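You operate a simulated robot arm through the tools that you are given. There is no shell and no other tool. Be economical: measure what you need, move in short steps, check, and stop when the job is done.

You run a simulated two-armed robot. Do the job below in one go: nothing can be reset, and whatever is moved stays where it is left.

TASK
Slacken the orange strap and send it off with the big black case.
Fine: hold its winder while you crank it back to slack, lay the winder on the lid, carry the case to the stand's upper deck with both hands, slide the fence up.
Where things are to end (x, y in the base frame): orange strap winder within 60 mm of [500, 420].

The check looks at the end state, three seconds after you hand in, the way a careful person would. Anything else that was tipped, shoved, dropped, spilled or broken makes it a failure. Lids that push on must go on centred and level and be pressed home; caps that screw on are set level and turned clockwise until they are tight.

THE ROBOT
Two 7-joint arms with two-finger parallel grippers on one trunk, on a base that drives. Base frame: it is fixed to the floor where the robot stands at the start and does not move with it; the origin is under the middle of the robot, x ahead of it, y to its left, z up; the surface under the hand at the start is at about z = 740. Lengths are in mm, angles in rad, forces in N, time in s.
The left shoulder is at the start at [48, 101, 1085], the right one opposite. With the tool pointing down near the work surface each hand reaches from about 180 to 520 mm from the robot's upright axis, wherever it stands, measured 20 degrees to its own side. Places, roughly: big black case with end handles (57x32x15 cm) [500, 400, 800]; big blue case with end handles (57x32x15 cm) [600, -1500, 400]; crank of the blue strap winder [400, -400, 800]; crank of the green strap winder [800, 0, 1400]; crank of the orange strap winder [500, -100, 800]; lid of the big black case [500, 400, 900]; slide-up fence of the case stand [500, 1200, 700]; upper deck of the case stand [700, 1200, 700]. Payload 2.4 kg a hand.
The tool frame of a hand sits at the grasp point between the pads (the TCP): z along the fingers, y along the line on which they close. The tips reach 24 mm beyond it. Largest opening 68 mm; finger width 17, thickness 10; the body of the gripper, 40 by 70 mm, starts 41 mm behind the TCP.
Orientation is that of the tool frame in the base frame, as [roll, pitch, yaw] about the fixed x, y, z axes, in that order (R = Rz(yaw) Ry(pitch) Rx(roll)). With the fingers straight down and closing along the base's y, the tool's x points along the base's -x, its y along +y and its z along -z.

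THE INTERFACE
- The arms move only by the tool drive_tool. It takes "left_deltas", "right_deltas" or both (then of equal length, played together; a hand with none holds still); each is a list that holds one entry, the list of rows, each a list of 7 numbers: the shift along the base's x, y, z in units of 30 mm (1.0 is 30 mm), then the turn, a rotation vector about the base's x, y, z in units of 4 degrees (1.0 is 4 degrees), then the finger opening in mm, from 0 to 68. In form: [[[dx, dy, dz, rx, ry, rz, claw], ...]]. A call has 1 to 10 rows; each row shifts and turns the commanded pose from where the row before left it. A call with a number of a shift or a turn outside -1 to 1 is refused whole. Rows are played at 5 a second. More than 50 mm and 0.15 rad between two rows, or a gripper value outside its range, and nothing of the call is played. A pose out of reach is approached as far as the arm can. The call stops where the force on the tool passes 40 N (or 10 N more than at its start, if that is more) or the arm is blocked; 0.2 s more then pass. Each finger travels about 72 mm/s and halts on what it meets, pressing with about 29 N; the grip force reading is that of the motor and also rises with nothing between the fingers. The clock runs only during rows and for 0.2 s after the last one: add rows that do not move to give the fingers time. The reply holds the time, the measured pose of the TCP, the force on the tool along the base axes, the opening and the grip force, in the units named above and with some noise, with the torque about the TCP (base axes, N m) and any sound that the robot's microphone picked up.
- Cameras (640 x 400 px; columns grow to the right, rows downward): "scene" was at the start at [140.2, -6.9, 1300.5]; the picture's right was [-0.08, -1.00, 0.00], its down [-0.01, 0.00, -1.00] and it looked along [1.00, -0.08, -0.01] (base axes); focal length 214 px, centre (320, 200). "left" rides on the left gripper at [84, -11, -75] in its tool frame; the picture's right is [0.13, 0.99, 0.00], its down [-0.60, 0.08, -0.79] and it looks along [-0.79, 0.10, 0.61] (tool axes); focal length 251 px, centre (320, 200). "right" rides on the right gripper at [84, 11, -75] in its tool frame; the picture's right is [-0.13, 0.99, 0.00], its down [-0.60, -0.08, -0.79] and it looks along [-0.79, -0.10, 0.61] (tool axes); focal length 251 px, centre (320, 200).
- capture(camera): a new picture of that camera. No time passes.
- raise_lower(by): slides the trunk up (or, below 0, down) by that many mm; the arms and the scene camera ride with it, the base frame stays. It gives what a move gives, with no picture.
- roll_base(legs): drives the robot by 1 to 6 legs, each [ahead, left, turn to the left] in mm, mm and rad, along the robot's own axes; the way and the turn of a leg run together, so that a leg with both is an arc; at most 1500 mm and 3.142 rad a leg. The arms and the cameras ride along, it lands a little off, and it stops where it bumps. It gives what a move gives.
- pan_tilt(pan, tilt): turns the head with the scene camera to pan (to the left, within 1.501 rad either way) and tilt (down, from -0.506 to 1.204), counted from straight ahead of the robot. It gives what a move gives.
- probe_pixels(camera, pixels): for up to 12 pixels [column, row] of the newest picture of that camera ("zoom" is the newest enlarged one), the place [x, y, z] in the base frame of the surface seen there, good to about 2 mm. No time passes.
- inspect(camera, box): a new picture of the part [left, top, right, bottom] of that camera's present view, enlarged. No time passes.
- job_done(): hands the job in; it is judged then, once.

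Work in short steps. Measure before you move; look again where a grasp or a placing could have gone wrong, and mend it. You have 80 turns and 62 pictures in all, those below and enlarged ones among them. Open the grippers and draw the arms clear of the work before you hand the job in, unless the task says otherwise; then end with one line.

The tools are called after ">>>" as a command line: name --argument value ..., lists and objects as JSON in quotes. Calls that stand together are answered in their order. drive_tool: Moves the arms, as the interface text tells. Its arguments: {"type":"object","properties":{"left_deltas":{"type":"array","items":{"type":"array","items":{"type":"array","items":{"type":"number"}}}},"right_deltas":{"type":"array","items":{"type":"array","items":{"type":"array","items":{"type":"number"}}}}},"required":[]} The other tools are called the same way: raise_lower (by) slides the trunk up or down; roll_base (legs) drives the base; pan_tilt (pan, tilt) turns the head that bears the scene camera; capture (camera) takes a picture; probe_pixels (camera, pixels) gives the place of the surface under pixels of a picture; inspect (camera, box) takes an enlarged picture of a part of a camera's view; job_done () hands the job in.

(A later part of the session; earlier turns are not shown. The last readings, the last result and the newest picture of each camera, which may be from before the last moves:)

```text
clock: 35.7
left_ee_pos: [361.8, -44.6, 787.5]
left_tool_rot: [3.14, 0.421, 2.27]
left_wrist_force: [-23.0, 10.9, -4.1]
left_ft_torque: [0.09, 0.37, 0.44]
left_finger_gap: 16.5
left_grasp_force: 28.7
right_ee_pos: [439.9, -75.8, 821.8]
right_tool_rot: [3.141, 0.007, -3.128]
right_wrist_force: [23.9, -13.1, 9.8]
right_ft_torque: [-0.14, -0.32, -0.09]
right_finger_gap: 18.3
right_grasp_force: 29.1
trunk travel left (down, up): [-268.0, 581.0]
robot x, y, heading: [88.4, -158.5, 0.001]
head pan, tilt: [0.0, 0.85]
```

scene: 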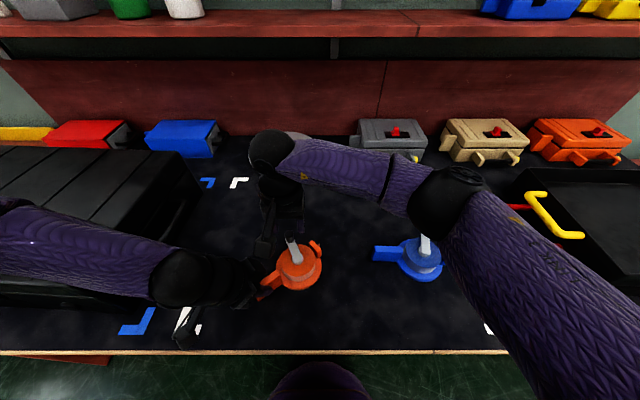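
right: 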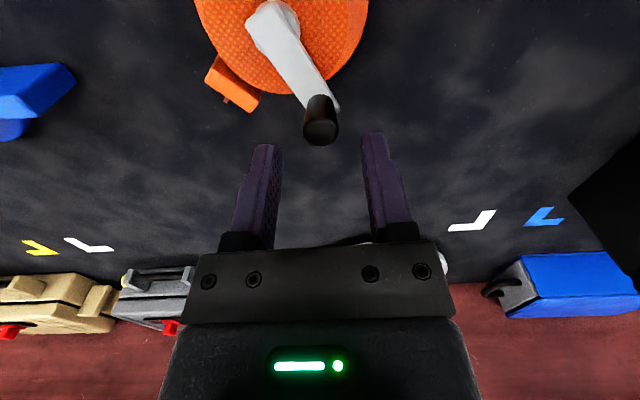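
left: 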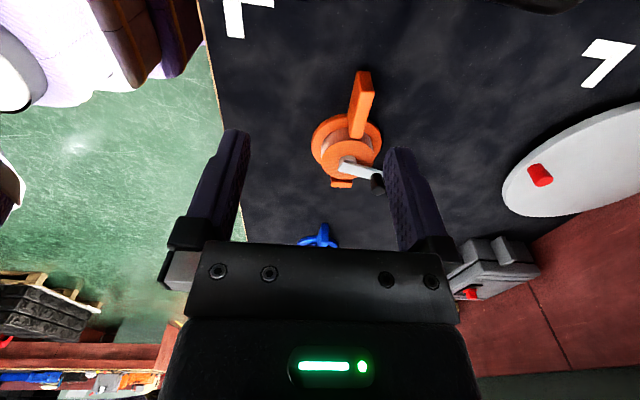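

There is a 27 N resisting force and no sound: this could be the tightening way, or friction. I go back and try the other way to compare.

>>> drive_tool --right_deltas '[[[0.19, -0.147, 0, 0, 0, 0, 5], [0.16, -0.173, 0, 0, 0, 0, 5], [0.133, -0.2, 0, 0, 0, 0, 5], [0, 0, 0, 0, 0, 0, 5]]]'

>>> drive_tool --right_deltas '[[[0.093, -0.223, 0, 0, 0, 0, 5], [0.053, -0.237, 0, 0, 0, 0, 5], [0.01, -0.24, 0, 0, 0, 0, 5], [0, 0, 0, 0, 0, 0, 5]]]'

>>> inspect --camera "scene" --box '[230, 210, 358, 290]'

```text
clock: 36.7
left_ee_pos: [363.0, -43.6, 788.2]
left_tool_rot: [3.135, 0.426, 2.27]
left_wrist_force: [19.4, -5.1, 11.3]
left_ft_torque: [-0.37, -0.63, 0.68]
left_finger_gap: 17.2
left_grasp_force: 28.9
right_ee_pos: [454.4, -92.3, 819.9]
right_tool_rot: [3.141, 0.0, -3.126]
right_wrist_force: [-19.9, 1.8, -9.5]
right_ft_torque: [-0.08, 0.19, -0.06]
right_finger_gap: 18.4
right_grasp_force: 28.8
trunk travel left (down, up): [-268.0, 581.0]
robot x, y, heading: [79.4, -153.3, 0.0]
head pan, tilt: [0.0, 0.85]
```

```text
clock: 37.7
left_ee_pos: [362.9, -43.7, 787.9]
left_tool_rot: [3.136, 0.422, 2.269]
left_wrist_force: [20.7, -9.5, 9.1]
left_ft_torque: [0.11, -0.15, 0.64]
left_finger_gap: 17.6
left_grasp_force: 29.0
right_ee_pos: [458.9, -111.3, 820.2]
right_tool_rot: [3.14, 0.006, -3.131]
right_wrist_force: [-23.5, 8.5, 2.2]
right_ft_torque: [0.08, 0.09, 0.0]
right_finger_gap: 18.4
right_grasp_force: 29.3
trunk travel left (down, up): [-268.0, 581.0]
robot x, y, heading: [89.8, -155.8, -0.0]
head pan, tilt: [0.0, 0.85]
```

```text
5.00 times, centred on (294, 250) of scene
```

zoom: 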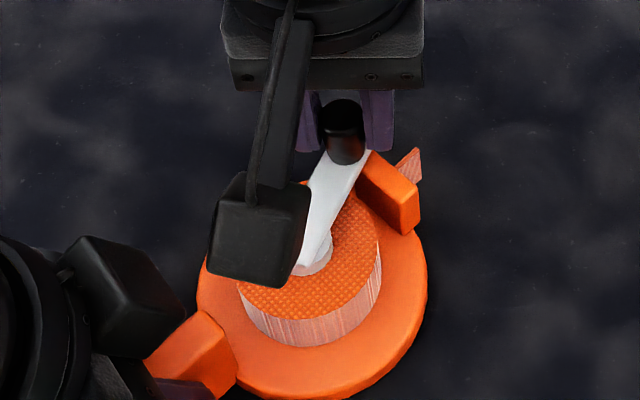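

The tab twisted a bit in the left grip (gap now 17.6) and the push is mostly radial. The strap tail beside the post at zoom (410,165) looks longer than before. I measure the hub, post and tail again.

>>> probe_pixels --camera "zoom" --pixels '[[345, 150], [318, 260], [305, 268], [390, 180], [415, 195], [411, 165], [405, 230], [190, 345], [225, 345], [330, 215], [310, 380], [425, 300]]'

```text
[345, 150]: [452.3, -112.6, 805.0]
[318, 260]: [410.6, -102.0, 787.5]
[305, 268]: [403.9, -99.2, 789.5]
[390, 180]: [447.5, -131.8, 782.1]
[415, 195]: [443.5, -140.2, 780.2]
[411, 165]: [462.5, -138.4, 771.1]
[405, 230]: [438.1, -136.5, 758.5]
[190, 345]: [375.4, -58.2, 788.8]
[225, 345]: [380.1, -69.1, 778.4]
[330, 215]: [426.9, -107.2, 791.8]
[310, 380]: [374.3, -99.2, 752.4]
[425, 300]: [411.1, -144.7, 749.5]
```

Clockwise went with almost no tangential resistance (3–4 N against 27 N counterclockwise), and the tail is paying out, so clockwise is slack. The hub has slid to about (413,-102), so I re-centre the circle with r≈44 and continue clockwise.

>>> drive_tool --right_deltas '[[[-0.24, -0.43, 0, 0, 0, 0, 5], [-0.327, -0.39, 0, 0, 0, 0, 5], [-0.443, -0.253, 0, 0, 0, 0, 5], [-0.5, -0.09, 0, 0, 0, 0, 5]]]'

>>> inspect --camera "scene" --box '[230, 210, 358, 290]'

```text
clock: 38.7
left_ee_pos: [362.3, -42.7, 786.2]
left_tool_rot: [3.137, 0.419, 2.273]
left_wrist_force: [-7.9, 1.1, 0.3]
left_ft_torque: [-0.25, -0.05, -0.48]
left_finger_gap: 16.4
left_grasp_force: 29.2
right_ee_pos: [413.6, -147.8, 822.0]
right_tool_rot: [-3.14, 0.006, -3.131]
right_wrist_force: [7.5, -2.2, -0.1]
right_ft_torque: [-0.03, -0.27, -0.2]
right_finger_gap: 18.1
right_grasp_force: 29.2
trunk travel left (down, up): [-268.0, 581.0]
robot x, y, heading: [83.3, -156.8, -0.003]
head pan, tilt: [0.0, 0.85]
```

```text
5.00 times, centred on (294, 250) of scene
```

zoom: 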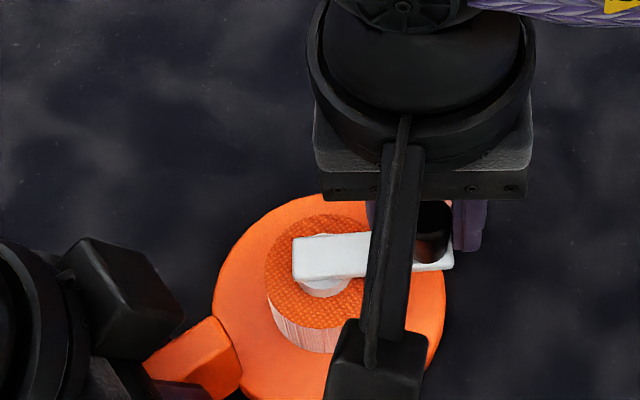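

The drum has clearly shrunk, so clockwise pays the strap out, with only about 7 N resistance. I go on clockwise along the same circle.

>>> drive_tool --right_deltas '[[[-0.5, 0.09, 0, 0, 0, 0, 5], [-0.443, 0.253, 0, 0, 0, 0, 5], [-0.327, 0.39, 0, 0, 0, 0, 5], [-0.173, 0.48, 0, 0, 0, 0, 5]]]'

>>> inspect --camera "scene" --box '[230, 210, 358, 290]'

```text
clock: 39.7
left_ee_pos: [364.3, -44.4, 787.3]
left_tool_rot: [3.136, 0.422, 2.269]
left_wrist_force: [1.9, 15.8, -0.1]
left_ft_torque: [0.19, -0.19, 0.1]
left_finger_gap: 16.5
left_grasp_force: 19.2
right_ee_pos: [369.6, -109.2, 820.5]
right_tool_rot: [3.137, 0.003, -3.129]
right_wrist_force: [1.1, -13.9, 10.5]
right_ft_torque: [-0.12, 0.52, 0.04]
right_finger_gap: 18.3
right_grasp_force: 29.0
trunk travel left (down, up): [-268.0, 581.0]
robot x, y, heading: [85.5, -151.8, -0.007]
head pan, tilt: [0.0, 0.85]
```

```text
5.00 times, centred on (294, 250) of scene
```

zoom: 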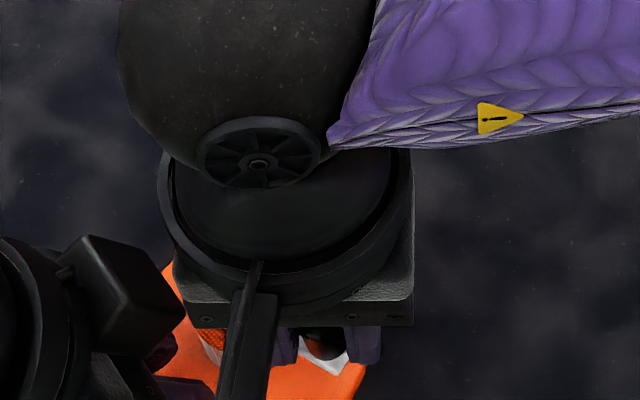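

I'm now on the side near the left hand, and the right hand's camera (84 mm out toward -x) would come close to it. I turn the right hand +40° about z around the knob, so its camera points away.

>>> drive_tool --right_deltas '[[[0, 0, 0, 0, 0, 1, 5], [0, 0, 0, 0, 0, 1, 5], [0, 0, 0, 0, 0, 1, 5], [0, 0, 0, 0, 0, 1, 5], [0, 0, 0, 0, 0, 1, 5], [0, 0, 0, 0, 0, 1, 5], [0, 0, 0, 0, 0, 1, 5], [0, 0, 0, 0, 0, 1, 5], [0, 0, 0, 0, 0, 1, 5], [0, 0, 0, 0, 0, 1, 5]]]'

>>> drive_tool --right_deltas '[[[0.0, 0.5, 0, 0, 0, 0, 5], [0.173, 0.48, 0, 0, 0, 0, 5], [0.327, 0.39, 0, 0, 0, 0, 5], [0.443, 0.253, 0, 0, 0, 0, 5]]]'

>>> capture --camera "scene"

```text
clock: 41.9
left_ee_pos: [363.1, -44.5, 785.4]
left_tool_rot: [3.137, 0.416, 2.271]
left_wrist_force: [-3.6, 23.9, 1.3]
left_ft_torque: [0.19, -0.06, 0.09]
left_finger_gap: 16.1
left_grasp_force: 29.1
right_ee_pos: [371.3, -110.1, 820.4]
right_tool_rot: [3.141, 0.003, -2.429]
right_wrist_force: [7.5, -27.8, 7.8]
right_ft_torque: [-0.3, 0.05, -0.38]
right_finger_gap: 18.3
right_grasp_force: 29.2
trunk travel left (down, up): [-268.0, 581.0]
robot x, y, heading: [86.8, -156.9, 0.003]
head pan, tilt: [0.0, 0.85]
```

```text
clock: 42.4
left_ee_pos: [362.1, -42.5, 785.0]
left_tool_rot: [3.138, 0.414, 2.277]
left_wrist_force: [-0.3, 0.5, -1.0]
left_ft_torque: [0.0, -0.06, -0.04]
left_finger_gap: 5.0
left_grasp_force: 0.1
right_ee_pos: [374.6, -93.4, 820.1]
right_tool_rot: [-3.138, 0.001, -2.433]
right_wrist_force: [1.2, -0.3, -0.2]
right_ft_torque: [0.03, 0.03, 0.02]
right_finger_gap: 18.5
right_grasp_force: 28.9
trunk travel left (down, up): [-268.0, 581.0]
robot x, y, heading: [86.8, -156.9, -0.001]
head pan, tilt: [0.0, 0.85]
stopped in row 2 (left hand): the force on the tool passed its limit at 59 N (the readings are from after the stop); the commanded pose is now the measured one
```

```text
34 pictures are left
```

scene: 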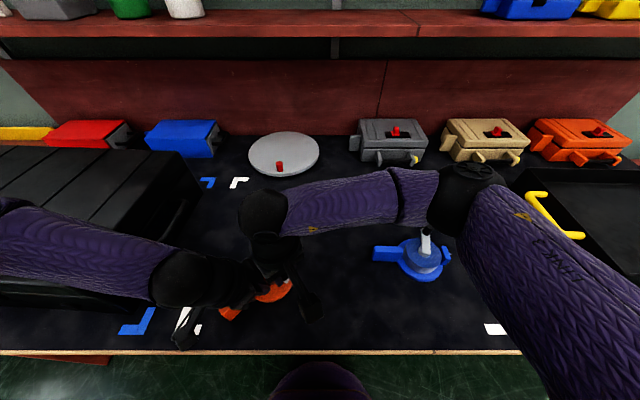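

The left hand lost the tab (gap 5, force 0); the winder is held only by its knob now. I look closely before going on.

>>> inspect --camera "scene" --box '[190, 230, 350, 330]'

>>> capture --camera "left"

>>> capture --camera "right"

```text
4.00 times, centred on (270, 280) of scene
```

zoom: 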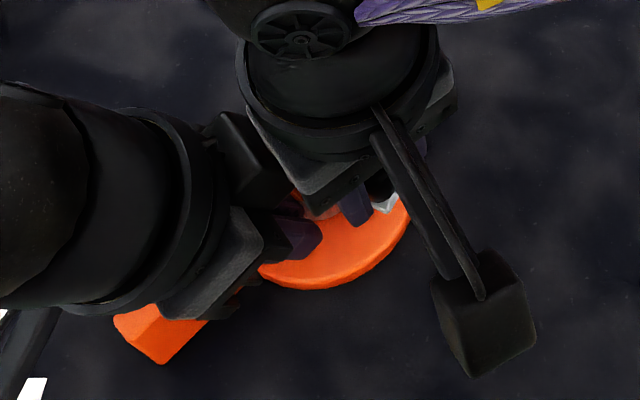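

```text
32 pictures are left
```

left: 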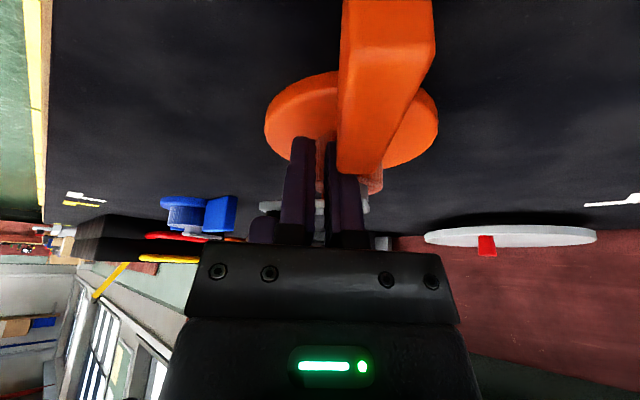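

```text
31 pictures are left
```

right: 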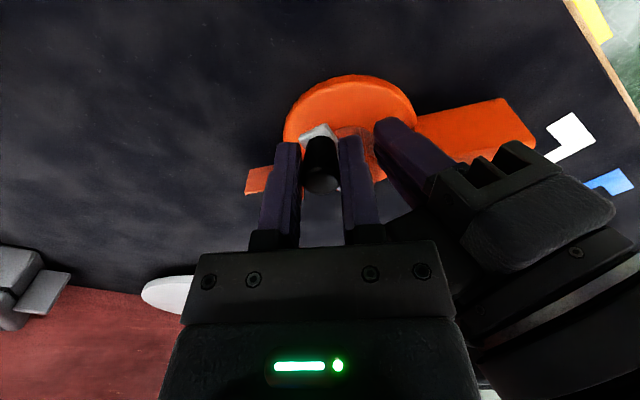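

The tab has slipped out beside the left fingers. I draw the left hand back along its own axis, let go of the knob and lift the right hand straight up to see the state of things.

>>> drive_tool --left_deltas '[[[-0.26, 0.31, 0.91, 0, 0, 0, 5], [-0.26, 0.31, 0.91, 0, 0, 0, 5], [-0.26, 0.31, 0.91, 0, 0, 0, 5], [0, 0.2, 0.3, 0, 0, 0, 34], [0, 0, 0, 0, 0, 0, 34]]]'

>>> drive_tool --right_deltas '[[[0, 0, 0, 0, 0, 0, 40], [0, 0, 0, 0, 0, 0, 40], [0, 0, 0.6, 0, 0, 0, 40], [0, 0, 1, 0, 0, 0, 40], [0.5, -0.5, 1, 0, 0, 0, 40], [0.5, -1, 0, 0, 0, 0, 40], [0, -1, 0, 0, 0, 0, 40], [0, -1, 0, 0, 0, 0, 40], [0, -1, 0, 0, 0, 0, 40]]]'

>>> capture --camera "scene"

```text
clock: 43.6
left_ee_pos: [368.3, -3.9, 868.5]
left_tool_rot: [3.138, 0.414, 2.279]
left_wrist_force: [-0.6, -0.5, 0.0]
left_ft_torque: [-0.01, -0.02, 0.02]
left_finger_gap: 33.8
left_grasp_force: 0.1
left hand out of reach, approached as far as the arm can: row 2, 3
right_ee_pos: [373.6, -92.6, 820.6]
right_tool_rot: [-3.14, 0.001, -2.433]
right_wrist_force: [0.2, 0.5, -0.9]
right_ft_torque: [-0.02, 0.04, 0.01]
right_finger_gap: 18.0
right_grasp_force: 29.1
trunk travel left (down, up): [-268.0, 581.0]
robot x, y, heading: [82.8, -156.9, 0.002]
head pan, tilt: [0.0, 0.85]
```

```text
clock: 45.6
left_ee_pos: [368.7, -3.2, 868.1]
left_tool_rot: [3.137, 0.414, 2.278]
left_wrist_force: [0.1, -0.1, -1.4]
left_ft_torque: [0.0, 0.02, 0.02]
left_finger_gap: 33.9
left_grasp_force: 0.1
right_ee_pos: [404.2, -230.3, 899.5]
right_tool_rot: [-3.137, 0.0, -2.432]
right_wrist_force: [-0.8, 0.6, -0.3]
right_ft_torque: [0.0, -0.01, -0.05]
right_finger_gap: 40.0
right_grasp_force: 0.0
trunk travel left (down, up): [-268.0, 581.0]
robot x, y, heading: [82.5, -155.5, 0.001]
head pan, tilt: [0.0, 0.85]
```

```text
30 pictures are left
```

scene: 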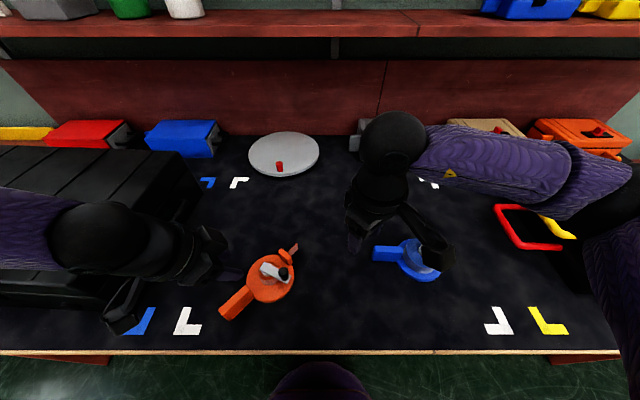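

The winder is upright on the table with its strap tail out. I enlarge it at px (265,280).

>>> inspect --camera "scene" --box '[208, 235, 320, 325]'

>>> probe_pixels --camera "zoom" --pixels '[[330, 270], [430, 200], [400, 215], [270, 240], [100, 400], [190, 330], [60, 400], [480, 60], [420, 110], [350, 320], [440, 240], [440, 215]]'

```text
4.44 times, centred on (264, 280) of scene
```

zoom: 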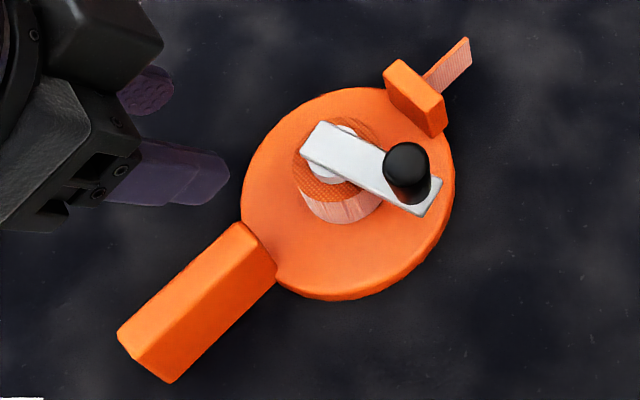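

```text
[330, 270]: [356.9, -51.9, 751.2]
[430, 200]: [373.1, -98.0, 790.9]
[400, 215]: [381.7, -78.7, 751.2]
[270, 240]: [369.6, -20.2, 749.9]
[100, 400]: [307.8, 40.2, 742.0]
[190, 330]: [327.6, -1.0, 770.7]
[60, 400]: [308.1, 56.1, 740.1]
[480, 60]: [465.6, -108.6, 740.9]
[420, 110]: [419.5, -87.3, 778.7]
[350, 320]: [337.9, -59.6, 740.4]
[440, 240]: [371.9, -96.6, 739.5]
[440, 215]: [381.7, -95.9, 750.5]
```

The drum is much smaller now and the strap tail is about 30 mm out, so most of the slack is made. I measure the tab's top and the hub and knob for a lower, firmer regrip.

>>> probe_pixels --camera "zoom" --pixels '[[240, 228], [258, 250], [270, 270], [180, 280], [195, 300], [210, 325], [125, 330], [150, 350], [405, 185], [405, 155], [325, 150], [370, 165]]'

```text
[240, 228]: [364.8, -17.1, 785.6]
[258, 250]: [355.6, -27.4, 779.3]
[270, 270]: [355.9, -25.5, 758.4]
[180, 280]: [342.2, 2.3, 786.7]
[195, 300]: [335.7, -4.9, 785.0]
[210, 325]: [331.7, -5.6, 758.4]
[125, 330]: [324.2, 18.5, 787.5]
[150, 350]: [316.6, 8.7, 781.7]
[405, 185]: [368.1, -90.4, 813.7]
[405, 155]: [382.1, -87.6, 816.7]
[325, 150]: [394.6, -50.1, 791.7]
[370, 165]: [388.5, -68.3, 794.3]
```

The tab's centre line runs through (337,-3) at 138.7°, the hub is at about (397,-53) and the knob at about (377,-89). I regrip lower with the left hand (TCP z≈771, at (332,1)), after a 15 mm trunk drop for reach.

>>> raise_lower --by -15

>>> drive_tool --left_deltas '[[[-0.62, 0.08, 0, 0, 0, 1, 38], [-0.61, 0.07, 0, 0, 0, 1, 38], [0, 0, -0.9, 0, 0, 0, 38], [0, 0, -0.9, 0, 0, 0, 38], [0, 0, -0.8, 0, 0, 0, 38], [0, 0, 0, 0, 0, 0, 38]]]'

>>> inspect --camera "scene" --box '[190, 225, 318, 325]'

```text
clock: 46.2
left_ee_pos: [369.7, -3.3, 851.5]
left_tool_rot: [-3.137, 0.411, 2.276]
left_wrist_force: [-0.3, 0.6, 0.1]
left_ft_torque: [-0.02, -0.01, 0.01]
left_finger_gap: 34.2
left_grasp_force: 0.0
right_ee_pos: [403.0, -227.4, 883.9]
right_tool_rot: [-3.139, 0.0, -2.432]
right_wrist_force: [0.1, -0.1, 0.3]
right_ft_torque: [-0.01, 0.04, 0.01]
right_finger_gap: 39.9
right_grasp_force: 0.1
trunk travel left (down, up): [-253.0, 596.0]
robot x, y, heading: [86.6, -157.2, 0.0]
head pan, tilt: [0.0, 0.85]
```

```text
clock: 47.2
left_ee_pos: [374.1, 10.0, 810.8]
left_tool_rot: [3.142, 0.426, 2.416]
left_wrist_force: [-2.4, 5.3, 26.3]
left_ft_torque: [-0.45, 0.5, -0.13]
left_finger_gap: 36.4
left_grasp_force: 0.1
left hand out of reach, approached as far as the arm can: row 1, 2
right_ee_pos: [402.6, -226.5, 885.2]
right_tool_rot: [-3.138, 0.0, -2.432]
right_wrist_force: [0.1, 0.4, -0.2]
right_ft_torque: [0.05, 0.03, 0.0]
right_finger_gap: 39.9
right_grasp_force: 0.0
trunk travel left (down, up): [-253.0, 596.0]
robot x, y, heading: [83.2, -155.9, 0.001]
head pan, tilt: [0.0, 0.85]
stopped in row 4 (left hand): the force on the tool passed its limit at 86 N (the readings are from after the stop); the commanded pose is now the measured one
```

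```text
4.00 times, centred on (254, 275) of scene
```

zoom: 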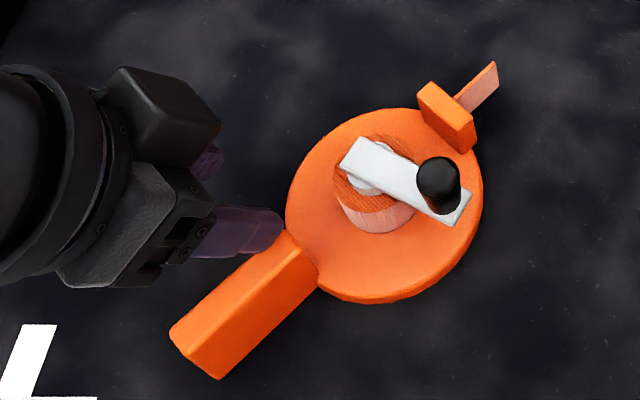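

The left hand can't fold back that far (x 374 was its limit), and a finger met the tab's edge. I lift it clear and back the base off 55 mm with a 25 mm shift left.

>>> drive_tool --left_deltas '[[[0, 0.3, 1, 0, 0, 0, 38], [0, 0.3, 1, 0, 0, 0, 38], [0, 0, 0, 0, 0, 0, 38]]]'

>>> roll_base --legs '[[-55, 25, 0]]'

>>> capture --camera "scene"

>>> inspect --camera "scene" --box '[205, 190, 333, 290]'

```text
clock: 48.0
left_ee_pos: [374.6, 28.4, 867.0]
left_tool_rot: [-3.139, 0.42, 2.415]
left_wrist_force: [-0.5, -0.1, -0.2]
left_ft_torque: [0.02, -0.02, -0.04]
left_finger_gap: 37.7
left_grasp_force: 0.0
right_ee_pos: [404.3, -228.0, 883.1]
right_tool_rot: [-3.139, 0.0, -2.431]
right_wrist_force: [0.0, -0.1, -0.4]
right_ft_torque: [0.02, -0.01, 0.01]
right_finger_gap: 39.8
right_grasp_force: 0.1
trunk travel left (down, up): [-253.0, 596.0]
robot x, y, heading: [85.2, -155.7, -0.002]
head pan, tilt: [0.0, 0.85]
```

```text
clock: 48.9
left_ee_pos: [319.5, 53.6, 867.9]
left_tool_rot: [-3.14, 0.423, 2.416]
left_wrist_force: [0.0, -0.3, 0.2]
left_ft_torque: [0.0, 0.05, -0.02]
left_finger_gap: 38.0
left_grasp_force: 0.1
right_ee_pos: [350.6, -200.7, 883.9]
right_tool_rot: [-3.137, 0.0, -2.431]
right_wrist_force: [-0.4, 0.1, -0.2]
right_ft_torque: [0.03, 0.03, 0.01]
right_finger_gap: 39.9
right_grasp_force: 0.1
trunk travel left (down, up): [-253.0, 596.0]
robot x, y, heading: [31.2, -131.0, -0.001]
head pan, tilt: [0.0, 0.85]
```

```text
27 pictures are left
```

scene: 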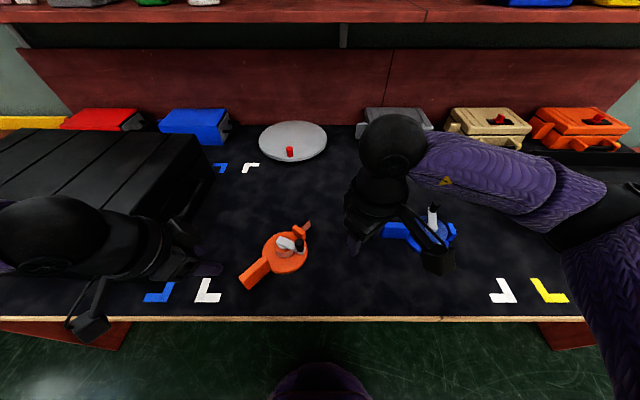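

```text
4.00 times, centred on (269, 240) of scene
```

zoom: 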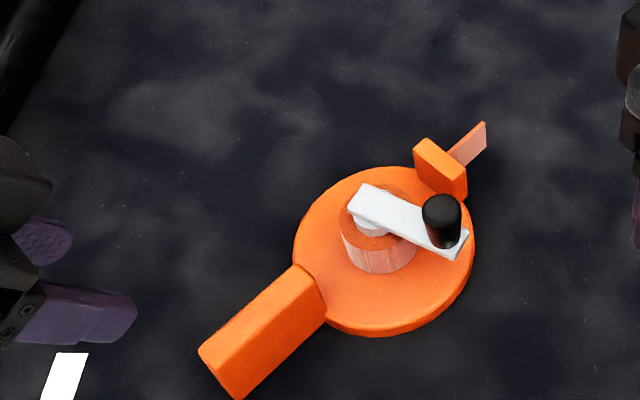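

Now I measure the winder again from this view.

>>> probe_pixels --camera "zoom" --pixels '[[298, 272], [250, 310], [212, 345], [306, 297], [268, 330], [232, 370], [440, 235], [442, 205], [365, 190], [380, 208], [400, 218], [440, 170]]'

```text
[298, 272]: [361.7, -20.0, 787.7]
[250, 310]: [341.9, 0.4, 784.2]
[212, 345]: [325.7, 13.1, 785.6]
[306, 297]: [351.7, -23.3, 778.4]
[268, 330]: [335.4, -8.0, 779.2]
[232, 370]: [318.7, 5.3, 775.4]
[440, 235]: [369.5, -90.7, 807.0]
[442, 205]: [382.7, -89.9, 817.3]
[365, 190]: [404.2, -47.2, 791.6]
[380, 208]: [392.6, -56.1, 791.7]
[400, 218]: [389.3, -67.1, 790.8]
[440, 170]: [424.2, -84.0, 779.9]
```

The winder hasn't moved noticeably. Left hand: shift by (+12,-52), then 97 mm down, and close on the tab at (332,1).

>>> drive_tool --left_deltas '[[[0.21, -0.87, 0, 0, 0, 0, 42], [0.21, -0.87, 0, 0, 0, 0, 42], [0, 0, -0.8, 0, 0, 0, 42], [0, 0, -0.8, 0, 0, 0, 42], [0, 0, -0.8, 0, 0, 0, 42], [0, 0, -0.8, 0, 0, 0, 42], [0, 0, 0, 0, 0, 0, 5], [0, 0, 0, 0, 0, 0, 5], [0, 0, 0, 0, 0, 0, 5], [0, 0, 0, 0, 0, 0, 5]]]'

```text
clock: 51.1
left_ee_pos: [331.7, 2.6, 771.5]
left_tool_rot: [-3.139, 0.423, 2.418]
left_wrist_force: [0.6, 0.0, 0.1]
left_ft_torque: [0.02, -0.12, 0.0]
left_finger_gap: 15.8
left_grasp_force: 29.2
right_ee_pos: [349.1, -200.7, 884.8]
right_tool_rot: [-3.137, 0.001, -2.43]
right_wrist_force: [-0.3, 0.4, 0.0]
right_ft_torque: [-0.02, 0.02, 0.01]
right_finger_gap: 39.7
right_grasp_force: 0.0
trunk travel left (down, up): [-253.0, 596.0]
robot x, y, heading: [32.5, -128.1, -0.003]
head pan, tilt: [0.0, 0.85]
```

A firm, full grip (gap 15.8, TCP z 771). Now the right hand goes to the knob at (379,-89.5), down to z≈821, and closes.

>>> drive_tool --right_deltas '[[[0.25, 0.925, 0, 0, 0, 0, 42], [0.25, 0.925, 0, 0, 0, 0, 42], [0.25, 0.925, 0, 0, 0, 0, 42], [0.25, 0.925, -0.1, 0, 0, 0, 42], [0, 0, -0.7, 0, 0, 0, 42], [0, 0, -0.7, 0, 0, 0, 42], [0, 0, -0.63, 0, 0, 0, 42], [0, 0, 0, 0, 0, 0, 10], [0, 0, 0, 0, 0, 0, 5], [0, 0, 0, 0, 0, 0, 5]]]'

>>> capture --camera "right"

```text
clock: 53.3
left_ee_pos: [331.4, 1.6, 771.7]
left_tool_rot: [-3.14, 0.421, 2.417]
left_wrist_force: [-0.2, -2.7, -0.4]
left_ft_torque: [0.01, 0.1, -0.19]
left_finger_gap: 15.7
left_grasp_force: 29.6
right_ee_pos: [380.0, -91.1, 819.3]
right_tool_rot: [-3.139, 0.0, -2.431]
right_wrist_force: [0.6, 2.6, -0.4]
right_ft_torque: [0.05, -0.06, 0.01]
right_finger_gap: 18.2
right_grasp_force: 28.8
trunk travel left (down, up): [-253.0, 596.0]
robot x, y, heading: [30.1, -128.1, -0.003]
head pan, tilt: [0.0, 0.85]
```

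```text
25 pictures are left
```

right: 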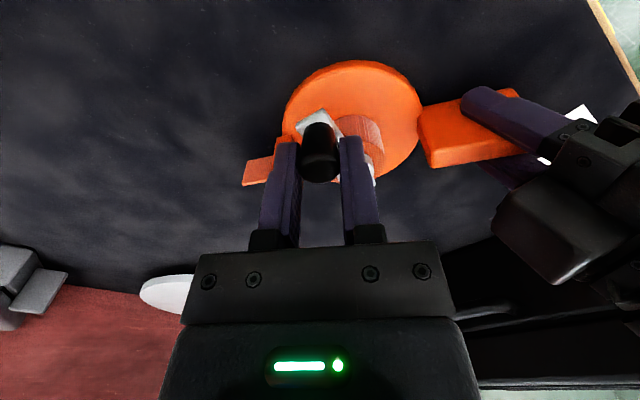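

The knob is held. With the hub at about (396,-55) and r≈40, I crank clockwise by 60°.

>>> drive_tool --right_deltas '[[[-0.383, 0.257, 0, 0, 0, 0, 5], [-0.273, 0.377, 0, 0, 0, 0, 5], [-0.127, 0.443, 0, 0, 0, 0, 5], [0, 0, 0, 0, 0, 0, 5]]]'

>>> capture --camera "right"

```text
clock: 54.1
left_ee_pos: [332.6, 3.1, 772.4]
left_tool_rot: [3.135, 0.422, 2.42]
left_wrist_force: [3.8, 14.6, 13.2]
left_ft_torque: [0.0, -0.06, 0.07]
left_finger_gap: 17.1
left_grasp_force: 7.2
right_ee_pos: [359.2, -67.6, 820.8]
right_tool_rot: [-3.126, -0.006, -2.439]
right_wrist_force: [-2.6, -17.3, 11.3]
right_ft_torque: [0.05, -0.25, 0.07]
right_finger_gap: 18.2
right_grasp_force: 29.5
trunk travel left (down, up): [-253.0, 596.0]
robot x, y, heading: [32.5, -131.0, 0.001]
head pan, tilt: [0.0, 0.85]
stopped in row 3 (right hand): the force on the tool passed its limit at 52 N (the readings are from after the stop); the commanded pose is now the measured one
```

```text
24 pictures are left
```

right: 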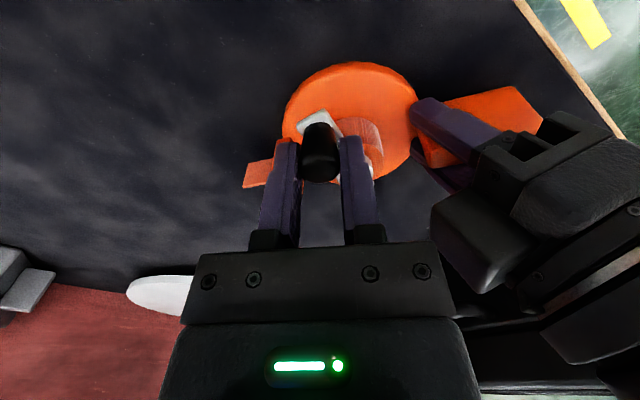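

The picture is the same as before the move: the crank didn't turn at all under more than 50 N, and the whole winder slid along with it. Earlier it turned at 7–14 N, so it is at its slack end stop. I release the knob and lift the right hand away, then check the left grip.

>>> drive_tool --right_deltas '[[[0, 0, 0, 0, 0, 0, 42], [0, 0, 0, 0, 0, 0, 42], [0, 0, 1, 0, 0, 0, 42], [0, 0, 1, 0, 0, 0, 42], [0, -1, 1, 0, 0, 0, 42], [0, -1, 0, 0, 0, 0, 42], [0, -1, 0, 0, 0, -1, 42], [0, -1, 0, 0, 0, -1, 42], [0, -1, 0, 0, 0, -1, 42]]]'

>>> inspect --camera "scene" --box '[175, 190, 335, 300]'

```text
clock: 56.1
left_ee_pos: [333.6, 2.4, 772.9]
left_tool_rot: [3.138, 0.423, 2.421]
left_wrist_force: [8.4, 2.5, 38.5]
left_ft_torque: [0.05, -0.27, 0.28]
left_finger_gap: 16.0
left_grasp_force: 29.1
right_ee_pos: [359.0, -217.1, 909.4]
right_tool_rot: [-3.131, -0.005, -2.647]
right_wrist_force: [0.9, -0.2, 0.0]
right_ft_torque: [-0.03, -0.01, -0.02]
right_finger_gap: 42.4
right_grasp_force: 0.1
trunk travel left (down, up): [-253.0, 596.0]
robot x, y, heading: [33.1, -128.8, -0.0]
head pan, tilt: [0.0, 0.85]
```

```text
3.64 times, centred on (255, 245) of scene
```

zoom: 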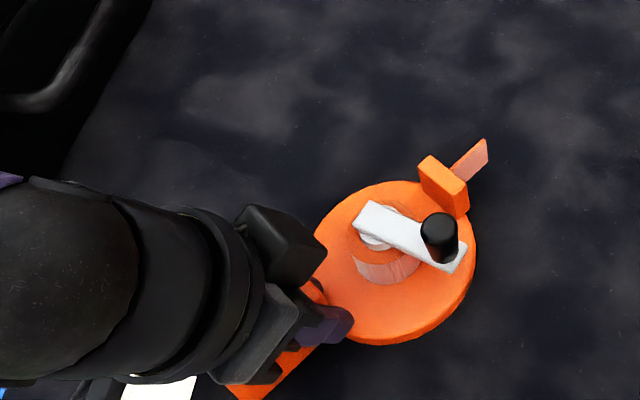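

The winder sits in the left grip at 16 mm, 29 N. I raise the trunk 220 mm to clear the lid (z≈887), then look at the hand before driving left.

>>> raise_lower --by 220

>>> capture --camera "scene"

```text
clock: 58.4
left_ee_pos: [332.7, 3.6, 992.3]
left_tool_rot: [3.137, 0.421, 2.419]
left_wrist_force: [0.5, -0.6, -1.1]
left_ft_torque: [0.07, 0.01, 0.0]
left_finger_gap: 15.6
left_grasp_force: 29.0
right_ee_pos: [359.5, -216.0, 1128.6]
right_tool_rot: [-3.131, -0.006, -2.646]
right_wrist_force: [-0.2, 0.4, 0.2]
right_ft_torque: [-0.01, -0.02, 0.02]
right_finger_gap: 41.9
right_grasp_force: 0.1
trunk travel left (down, up): [-473.0, 376.0]
robot x, y, heading: [32.0, -132.9, 0.0]
head pan, tilt: [0.0, 0.85]
```

```text
22 pictures are left
```

scene: 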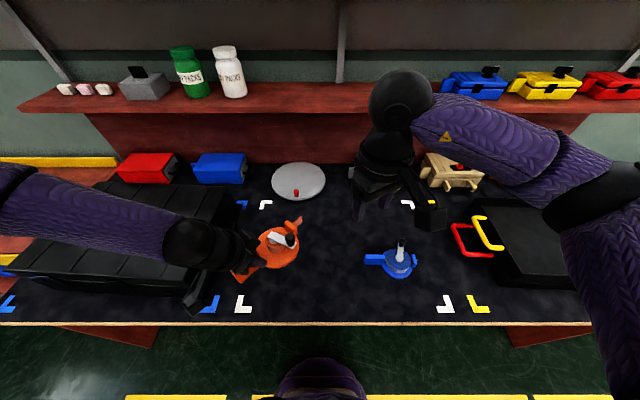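

The winder is held level. I probe it for the offset from hand to hub, and roll the base 445 mm left and 50 mm ahead.

>>> probe_pixels --camera "scene" --pixels '[[270, 238], [280, 240], [291, 241], [296, 228], [282, 263], [262, 258], [300, 245]]'

>>> roll_base --legs '[[0, 445, 0], [50, 0, 0]]'

```text
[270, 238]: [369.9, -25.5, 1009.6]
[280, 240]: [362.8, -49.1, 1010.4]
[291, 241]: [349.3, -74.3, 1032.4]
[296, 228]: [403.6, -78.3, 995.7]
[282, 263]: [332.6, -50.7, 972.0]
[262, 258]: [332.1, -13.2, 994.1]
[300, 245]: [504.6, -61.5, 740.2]
```

```text
clock: 61.7
left_ee_pos: [385.4, 449.4, 991.1]
left_tool_rot: [3.137, 0.42, 2.416]
left_wrist_force: [0.5, 0.0, -1.2]
left_ft_torque: [0.03, 0.03, 0.04]
left_finger_gap: 15.6
left_grasp_force: 29.0
right_ee_pos: [411.8, 229.5, 1128.3]
right_tool_rot: [-3.129, -0.005, -2.648]
right_wrist_force: [-0.3, -0.2, 0.2]
right_ft_torque: [-0.03, 0.02, 0.01]
right_finger_gap: 42.2
right_grasp_force: 0.1
trunk travel left (down, up): [-473.0, 376.0]
robot x, y, heading: [81.8, 318.2, -0.002]
head pan, tilt: [0.0, 0.85]
```

The hub lies about (+40,-47) from the TCP. I move the left hand (+76,+14), which puts the hub near (502,416), and look down at the lid.

>>> drive_tool --left_deltas '[[[0.85, 0.16, 0, 0, 0, 0, 5], [0.85, 0.16, 0, 0, 0, 0, 5], [0.83, 0.15, 0, 0, 0, 0, 5], [0, 0, 0, 0, 0, 0, 5]]]'

>>> pan_tilt --pan 0.15 --tilt 0.95

>>> capture --camera "scene"

```text
clock: 62.7
left_ee_pos: [461.8, 461.8, 993.7]
left_tool_rot: [3.137, 0.421, 2.415]
left_wrist_force: [0.2, -0.8, -2.3]
left_ft_torque: [0.06, 0.05, 0.01]
left_finger_gap: 15.5
left_grasp_force: 29.1
right_ee_pos: [410.4, 229.7, 1129.3]
right_tool_rot: [-3.13, -0.005, -2.65]
right_wrist_force: [0.2, 0.4, 0.6]
right_ft_torque: [0.01, -0.01, 0.0]
right_finger_gap: 42.1
right_grasp_force: 0.1
trunk travel left (down, up): [-473.0, 376.0]
robot x, y, heading: [83.4, 316.4, -0.001]
head pan, tilt: [0.0, 0.85]
```

```text
clock: 63.4
left_ee_pos: [461.3, 463.1, 992.3]
left_tool_rot: [3.14, 0.42, 2.416]
left_wrist_force: [0.3, 0.1, -3.0]
left_ft_torque: [0.02, 0.02, -0.02]
left_finger_gap: 16.0
left_grasp_force: 29.0
right_ee_pos: [411.2, 229.7, 1128.2]
right_tool_rot: [-3.13, -0.006, -2.648]
right_wrist_force: [-0.1, 0.2, 0.2]
right_ft_torque: [-0.01, -0.02, -0.03]
right_finger_gap: 41.9
right_grasp_force: 0.2
trunk travel left (down, up): [-473.0, 376.0]
robot x, y, heading: [80.4, 315.4, -0.012]
head pan, tilt: [0.15, 0.949]
```

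```text
21 pictures are left
```

scene: 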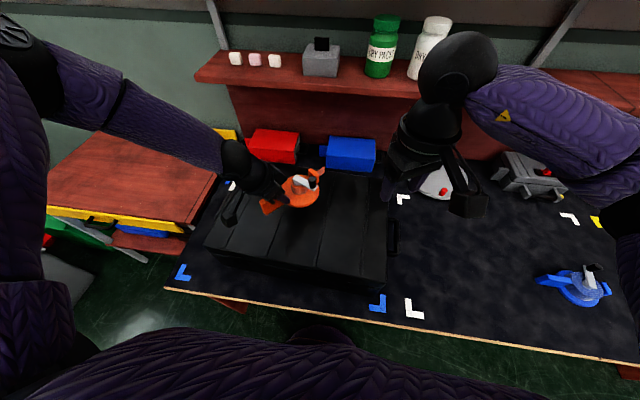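

The winder hangs over the lid. I probe the lid height around it, and the deck edges at the left (front yellow strip at about (50..180, 210..230)).

>>> probe_pixels --camera "scene" --pixels '[[310, 240], [270, 230], [350, 200], [255, 240], [300, 200], [317, 175], [50, 205], [180, 222], [95, 135], [215, 175], [60, 211], [120, 150]]'

```text
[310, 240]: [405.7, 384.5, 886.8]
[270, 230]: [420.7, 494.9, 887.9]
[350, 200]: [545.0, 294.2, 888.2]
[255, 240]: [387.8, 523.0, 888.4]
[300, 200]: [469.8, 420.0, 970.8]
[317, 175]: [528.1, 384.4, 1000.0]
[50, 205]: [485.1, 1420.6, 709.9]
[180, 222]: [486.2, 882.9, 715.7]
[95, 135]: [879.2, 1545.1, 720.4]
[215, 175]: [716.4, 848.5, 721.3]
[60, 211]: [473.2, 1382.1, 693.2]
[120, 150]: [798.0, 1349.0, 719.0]
```

The lid is flat at z≈888 and the winder's bottom at about 960. I lower 69 mm, then feel for contact with small steps.

>>> drive_tool --left_deltas '[[[0, 0, -0.8, 0, 0, 0, 5], [0, 0, -0.8, 0, 0, 0, 5], [0, 0, -0.6, 0, 0, 0, 5], [0, 0, -0.1, 0, 0, 0, 5], [0, 0, 0, 0, 0, 0, 5]]]'

>>> inspect --camera "scene" --box '[220, 150, 380, 250]'

```text
clock: 64.6
left_ee_pos: [441.3, 483.1, 965.6]
left_tool_rot: [3.138, 0.423, 2.415]
left_wrist_force: [0.0, -0.1, -1.4]
left_ft_torque: [0.05, 0.02, 0.0]
left_finger_gap: 15.7
left_grasp_force: 29.4
left hand out of reach, approached as far as the arm can: row 1, 2, 3
right_ee_pos: [409.4, 230.0, 1129.3]
right_tool_rot: [-3.128, -0.005, -2.651]
right_wrist_force: [0.0, -0.9, 0.4]
right_ft_torque: [0.02, -0.04, 0.0]
right_finger_gap: 42.1
right_grasp_force: 0.1
trunk travel left (down, up): [-473.0, 376.0]
robot x, y, heading: [80.1, 316.2, -0.008]
head pan, tilt: [0.15, 0.949]
```

```text
4.00 times, centred on (300, 200) of scene
```

zoom: 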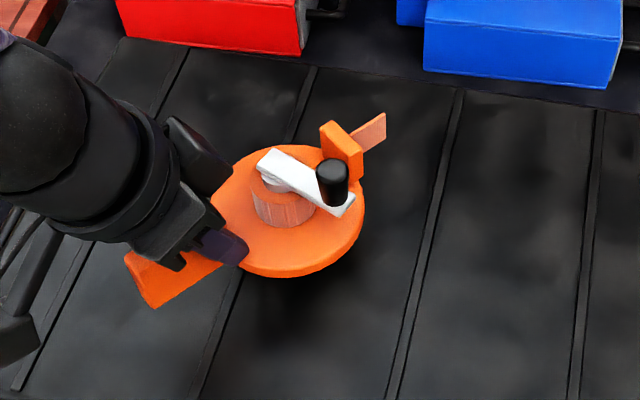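

The arm reaches its limit there, so I lower with the trunk instead. A small base shift (18 ahead, 16 right) brings the hub back toward (500,420).

>>> roll_base --legs '[[18, -16, 0]]'

>>> raise_lower --by -43

>>> raise_lower --by -4

```text
clock: 65.4
left_ee_pos: [459.9, 464.9, 966.3]
left_tool_rot: [3.138, 0.418, 2.415]
left_wrist_force: [0.5, 0.0, -1.2]
left_ft_torque: [0.03, 0.11, -0.02]
left_finger_gap: 15.7
left_grasp_force: 29.2
right_ee_pos: [429.0, 213.2, 1128.7]
right_tool_rot: [-3.132, -0.005, -2.648]
right_wrist_force: [0.6, 0.3, -0.4]
right_ft_torque: [-0.02, 0.0, 0.02]
right_finger_gap: 42.2
right_grasp_force: 0.1
trunk travel left (down, up): [-473.0, 376.0]
robot x, y, heading: [102.0, 298.9, -0.002]
head pan, tilt: [0.15, 0.949]
```

```text
clock: 66.2
left_ee_pos: [460.0, 467.2, 921.5]
left_tool_rot: [3.14, 0.419, 2.417]
left_wrist_force: [-0.1, 0.3, -3.1]
left_ft_torque: [0.02, 0.0, 0.01]
left_finger_gap: 15.9
left_grasp_force: 29.0
right_ee_pos: [428.5, 214.9, 1086.3]
right_tool_rot: [-3.129, -0.004, -2.65]
right_wrist_force: [1.0, 0.8, 0.0]
right_ft_torque: [-0.01, -0.02, -0.03]
right_finger_gap: 41.8
right_grasp_force: 0.1
trunk travel left (down, up): [-430.0, 419.0]
robot x, y, heading: [100.4, 301.2, -0.002]
head pan, tilt: [0.15, 0.949]
```

```text
clock: 66.7
left_ee_pos: [461.2, 464.4, 920.8]
left_tool_rot: [3.136, 0.428, 2.415]
left_wrist_force: [-2.6, 0.4, 13.8]
left_ft_torque: [0.05, 0.55, -0.02]
left_finger_gap: 15.8
left_grasp_force: 28.7
right_ee_pos: [428.2, 214.6, 1083.5]
right_tool_rot: [-3.129, -0.003, -2.65]
right_wrist_force: [0.2, 0.1, 0.2]
right_ft_torque: [0.01, 0.01, -0.02]
right_finger_gap: 41.8
right_grasp_force: 0.0
trunk travel left (down, up): [-427.0, 423.0]
robot x, y, heading: [100.6, 299.7, -0.001]
head pan, tilt: [0.15, 0.949]
stopped: the force on the tool passed its limit at 44 N (the readings are from after the stop); the commanded pose is now the measured one
```

It touches the lid (44 N at the stop, now about 14 N). I open the left hand and withdraw up along its axis, then look.

>>> drive_tool --left_deltas '[[[0, 0, 0, 0, 0, 0, 38], [0, 0, 0, 0, 0, 0, 38], [0, 0, 0, 0, 0, 0, 38], [-0.2, 0.18, 0.6, 0, 0, 0, 38], [-0.3, 0.27, 0.9, 0, 0, 0, 38], [-0.3, 0.27, 0.9, 0, 0, 0, 38], [0, 0, 1, 0, 0, 0, 38]]]'

>>> inspect --camera "scene" --box '[200, 130, 420, 270]'

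>>> probe_pixels --camera "zoom" --pixels '[[300, 190], [330, 220], [260, 240], [360, 190], [350, 160], [290, 250], [500, 250], [520, 300]]'

```text
clock: 68.3
left_ee_pos: [435.6, 486.5, 1022.6]
left_tool_rot: [3.136, 0.427, 2.416]
left_wrist_force: [0.0, 0.3, -0.8]
left_ft_torque: [0.0, 0.03, 0.02]
left_finger_gap: 38.0
left_grasp_force: 0.0
right_ee_pos: [429.1, 214.8, 1083.4]
right_tool_rot: [-3.129, -0.003, -2.65]
right_wrist_force: [-0.6, 0.2, 0.5]
right_ft_torque: [-0.04, -0.01, 0.03]
right_finger_gap: 42.0
right_grasp_force: 0.2
trunk travel left (down, up): [-427.0, 423.0]
robot x, y, heading: [98.7, 299.7, -0.002]
head pan, tilt: [0.15, 0.949]
```

```text
2.86 times, centred on (310, 200) of scene
```

zoom: 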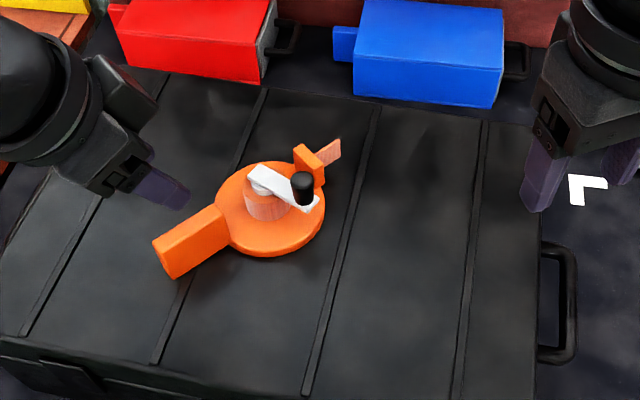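

```text
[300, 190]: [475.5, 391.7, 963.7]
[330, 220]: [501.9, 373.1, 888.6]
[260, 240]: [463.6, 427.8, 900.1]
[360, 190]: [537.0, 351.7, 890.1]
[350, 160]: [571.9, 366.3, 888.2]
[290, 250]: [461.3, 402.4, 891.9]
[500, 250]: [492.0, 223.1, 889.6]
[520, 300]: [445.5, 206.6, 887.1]
```

The winder lies flat on the lid, hub near (497,416). Now the carry: both hands must point straight down and close along y to straddle the handle bars. I straighten the left hand (lean, then yaw) and the right hand's yaw, well above the case.

>>> drive_tool --left_deltas '[[[0, 0.3, 0.5, 0.664, 0.748, 0, 60], [0, 0.3, 0.5, 0.664, 0.748, 0, 60], [0, 0.3, 0, 0.664, 0.748, 0, 60], [0, 0.3, 0, 0.664, 0.748, 0, 60], [0, 0.3, 0, 0.664, 0.748, 0, 60], [0, 0.3, 0, 0.664, 0.748, 0, 60], [0, 0, 0, 0.066, 0.075, 1, 60], [0, 0, 0, 0, 0, 1, 60]]]' --right_deltas '[[[0, -0.3, 0, 0.18, 0, -1, 60], [0, -0.3, 0, 0, 0, -1, 60], [0, -0.3, 0, 0, 0, -1, 60], [0, -0.3, 0, 0, 0, -1, 60], [0, 0, 0, 0, 0, -1, 60], [0, 0, 0, 0, 0, -1, 60], [0, 0, 0, 0, 0, -1, 60], [0, 0, 0, 0, 0, 0, 60]]]'

>>> drive_tool --left_deltas '[[[0, 0.5, 0, 0, 0, 1, 60], [0, 0.5, 0, 0, 0, 1, 60], [0, 0.5, 0, 0, 0, 1, 60], [0, 0.5, 0, 0, 0, 1, 60], [0, 0.5, 0, 0, 0, 1, 60], [0, 0.5, 0, 0, 0, 1, 60], [0, 0, 0, 0, 0, 1, 60], [0, 0, 0, 0, 0, 1, 60], [0, 0, 0, 0, 0, 0.4, 60]]]'

>>> roll_base --legs '[[10, 122, 0]]'

>>> pan_tilt --pan 0.3 --tilt 0.9

>>> capture --camera "scene"

```text
clock: 70.1
left_ee_pos: [436.0, 542.0, 1053.8]
left_tool_rot: [3.135, 0.0, 2.555]
left_wrist_force: [-0.4, 0.3, 0.0]
left_ft_torque: [0.01, 0.01, -0.02]
left_finger_gap: 60.2
left_grasp_force: 0.0
right_ee_pos: [429.4, 179.0, 1082.6]
right_tool_rot: [-3.139, -0.001, -3.141]
right_wrist_force: [-0.9, -0.2, 1.6]
right_ft_torque: [-0.01, 0.0, 0.01]
right_finger_gap: 59.9
right_grasp_force: 0.1
trunk travel left (down, up): [-427.0, 423.0]
robot x, y, heading: [99.5, 297.3, -0.007]
head pan, tilt: [0.15, 0.949]
```

```text
clock: 72.1
left_ee_pos: [436.9, 632.7, 1052.6]
left_tool_rot: [3.134, 0.0, -3.141]
left_wrist_force: [-0.4, -0.6, 0.2]
left_ft_torque: [0.01, 0.0, 0.01]
left_finger_gap: 60.0
left_grasp_force: 0.1
right_ee_pos: [428.1, 178.1, 1083.5]
right_tool_rot: [-3.139, 0.0, -3.138]
right_wrist_force: [0.4, 0.6, -0.2]
right_ft_torque: [0.0, 0.03, 0.01]
right_finger_gap: 60.1
right_grasp_force: 0.0
trunk travel left (down, up): [-427.0, 423.0]
robot x, y, heading: [97.2, 300.5, -0.005]
head pan, tilt: [0.15, 0.949]
```

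```text
clock: 73.4
left_ee_pos: [447.9, 756.9, 1052.3]
left_tool_rot: [3.134, -0.001, 3.138]
left_wrist_force: [0.2, -0.1, 0.8]
left_ft_torque: [-0.01, 0.0, -0.02]
left_finger_gap: 60.1
left_grasp_force: 0.0
right_ee_pos: [438.6, 303.0, 1083.3]
right_tool_rot: [-3.14, 0.0, -3.141]
right_wrist_force: [0.7, 0.1, 1.2]
right_ft_torque: [-0.05, -0.01, -0.03]
right_finger_gap: 59.8
right_grasp_force: 0.0
trunk travel left (down, up): [-427.0, 423.0]
robot x, y, heading: [113.3, 425.5, -0.003]
head pan, tilt: [0.15, 0.949]
```

```text
clock: 74.1
left_ee_pos: [449.0, 756.3, 1052.0]
left_tool_rot: [3.135, 0.0, 3.139]
left_wrist_force: [-0.5, 0.3, 0.5]
left_ft_torque: [0.03, 0.03, -0.02]
left_finger_gap: 60.0
left_grasp_force: 0.1
right_ee_pos: [437.8, 302.8, 1084.0]
right_tool_rot: [-3.14, -0.001, -3.14]
right_wrist_force: [-0.3, 0.2, 0.6]
right_ft_torque: [-0.02, 0.01, 0.01]
right_finger_gap: 59.9
right_grasp_force: 0.0
trunk travel left (down, up): [-427.0, 423.0]
robot x, y, heading: [113.8, 426.0, -0.004]
head pan, tilt: [0.3, 0.901]
```

```text
18 pictures are left
```

scene: 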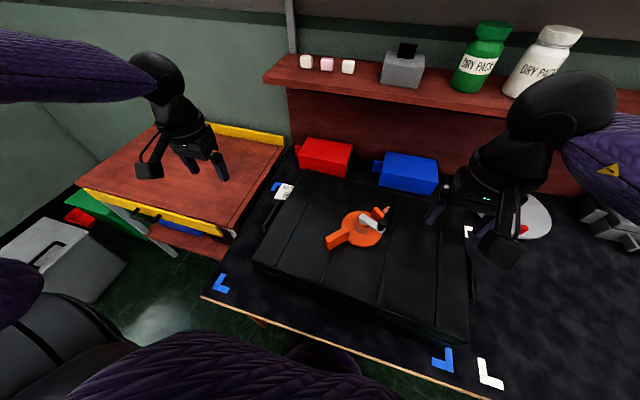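

The left handle is near px (272,208), with a white tag beside it; a yellow front fence with something grey on it is at (130,215). I enlarge both.

>>> inspect --camera "scene" --box '[240, 170, 320, 230]'

>>> probe_pixels --camera "zoom" --pixels '[[340, 110], [380, 130], [300, 170], [200, 340], [210, 380], [270, 230], [350, 150], [230, 300], [310, 230], [400, 90]]'

>>> inspect --camera "scene" --box '[60, 160, 260, 285]'

>>> probe_pixels --camera "zoom" --pixels '[[70, 95], [300, 175], [510, 235], [220, 180], [300, 170], [340, 270], [250, 190], [120, 160], [440, 260], [290, 240], [530, 160], [400, 190]]'

```text
6.67 times, centred on (280, 200) of scene
```

zoom: 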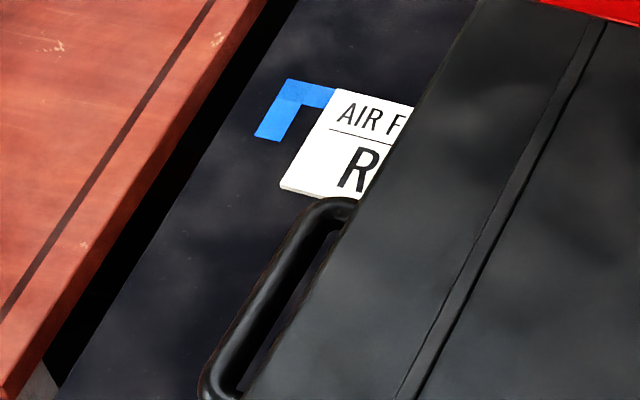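

```text
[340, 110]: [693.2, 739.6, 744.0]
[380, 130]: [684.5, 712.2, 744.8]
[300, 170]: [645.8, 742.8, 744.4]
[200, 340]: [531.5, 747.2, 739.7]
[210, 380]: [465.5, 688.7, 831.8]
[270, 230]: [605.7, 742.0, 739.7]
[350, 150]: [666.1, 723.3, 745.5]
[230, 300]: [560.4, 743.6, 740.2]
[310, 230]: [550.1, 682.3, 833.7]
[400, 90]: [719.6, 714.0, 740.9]
```

```text
3.20 times, centred on (160, 222) of scene
```

zoom: 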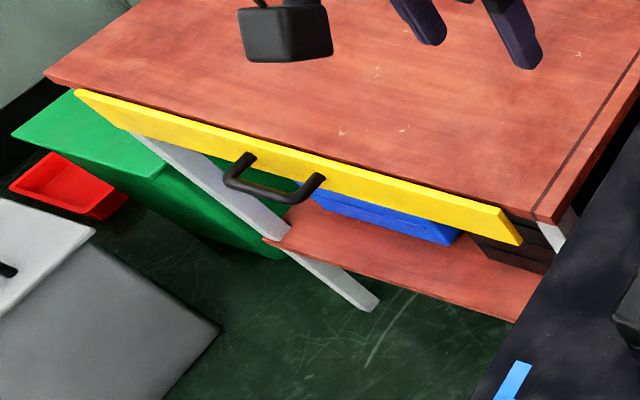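

```text
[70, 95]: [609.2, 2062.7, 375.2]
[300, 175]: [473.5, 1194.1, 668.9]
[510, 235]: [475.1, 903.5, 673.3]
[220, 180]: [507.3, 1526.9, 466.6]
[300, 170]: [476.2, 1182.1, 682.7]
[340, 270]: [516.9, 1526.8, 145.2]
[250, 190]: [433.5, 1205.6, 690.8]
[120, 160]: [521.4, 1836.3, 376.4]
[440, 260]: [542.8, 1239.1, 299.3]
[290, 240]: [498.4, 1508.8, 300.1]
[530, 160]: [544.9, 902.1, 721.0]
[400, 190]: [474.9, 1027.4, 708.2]
```

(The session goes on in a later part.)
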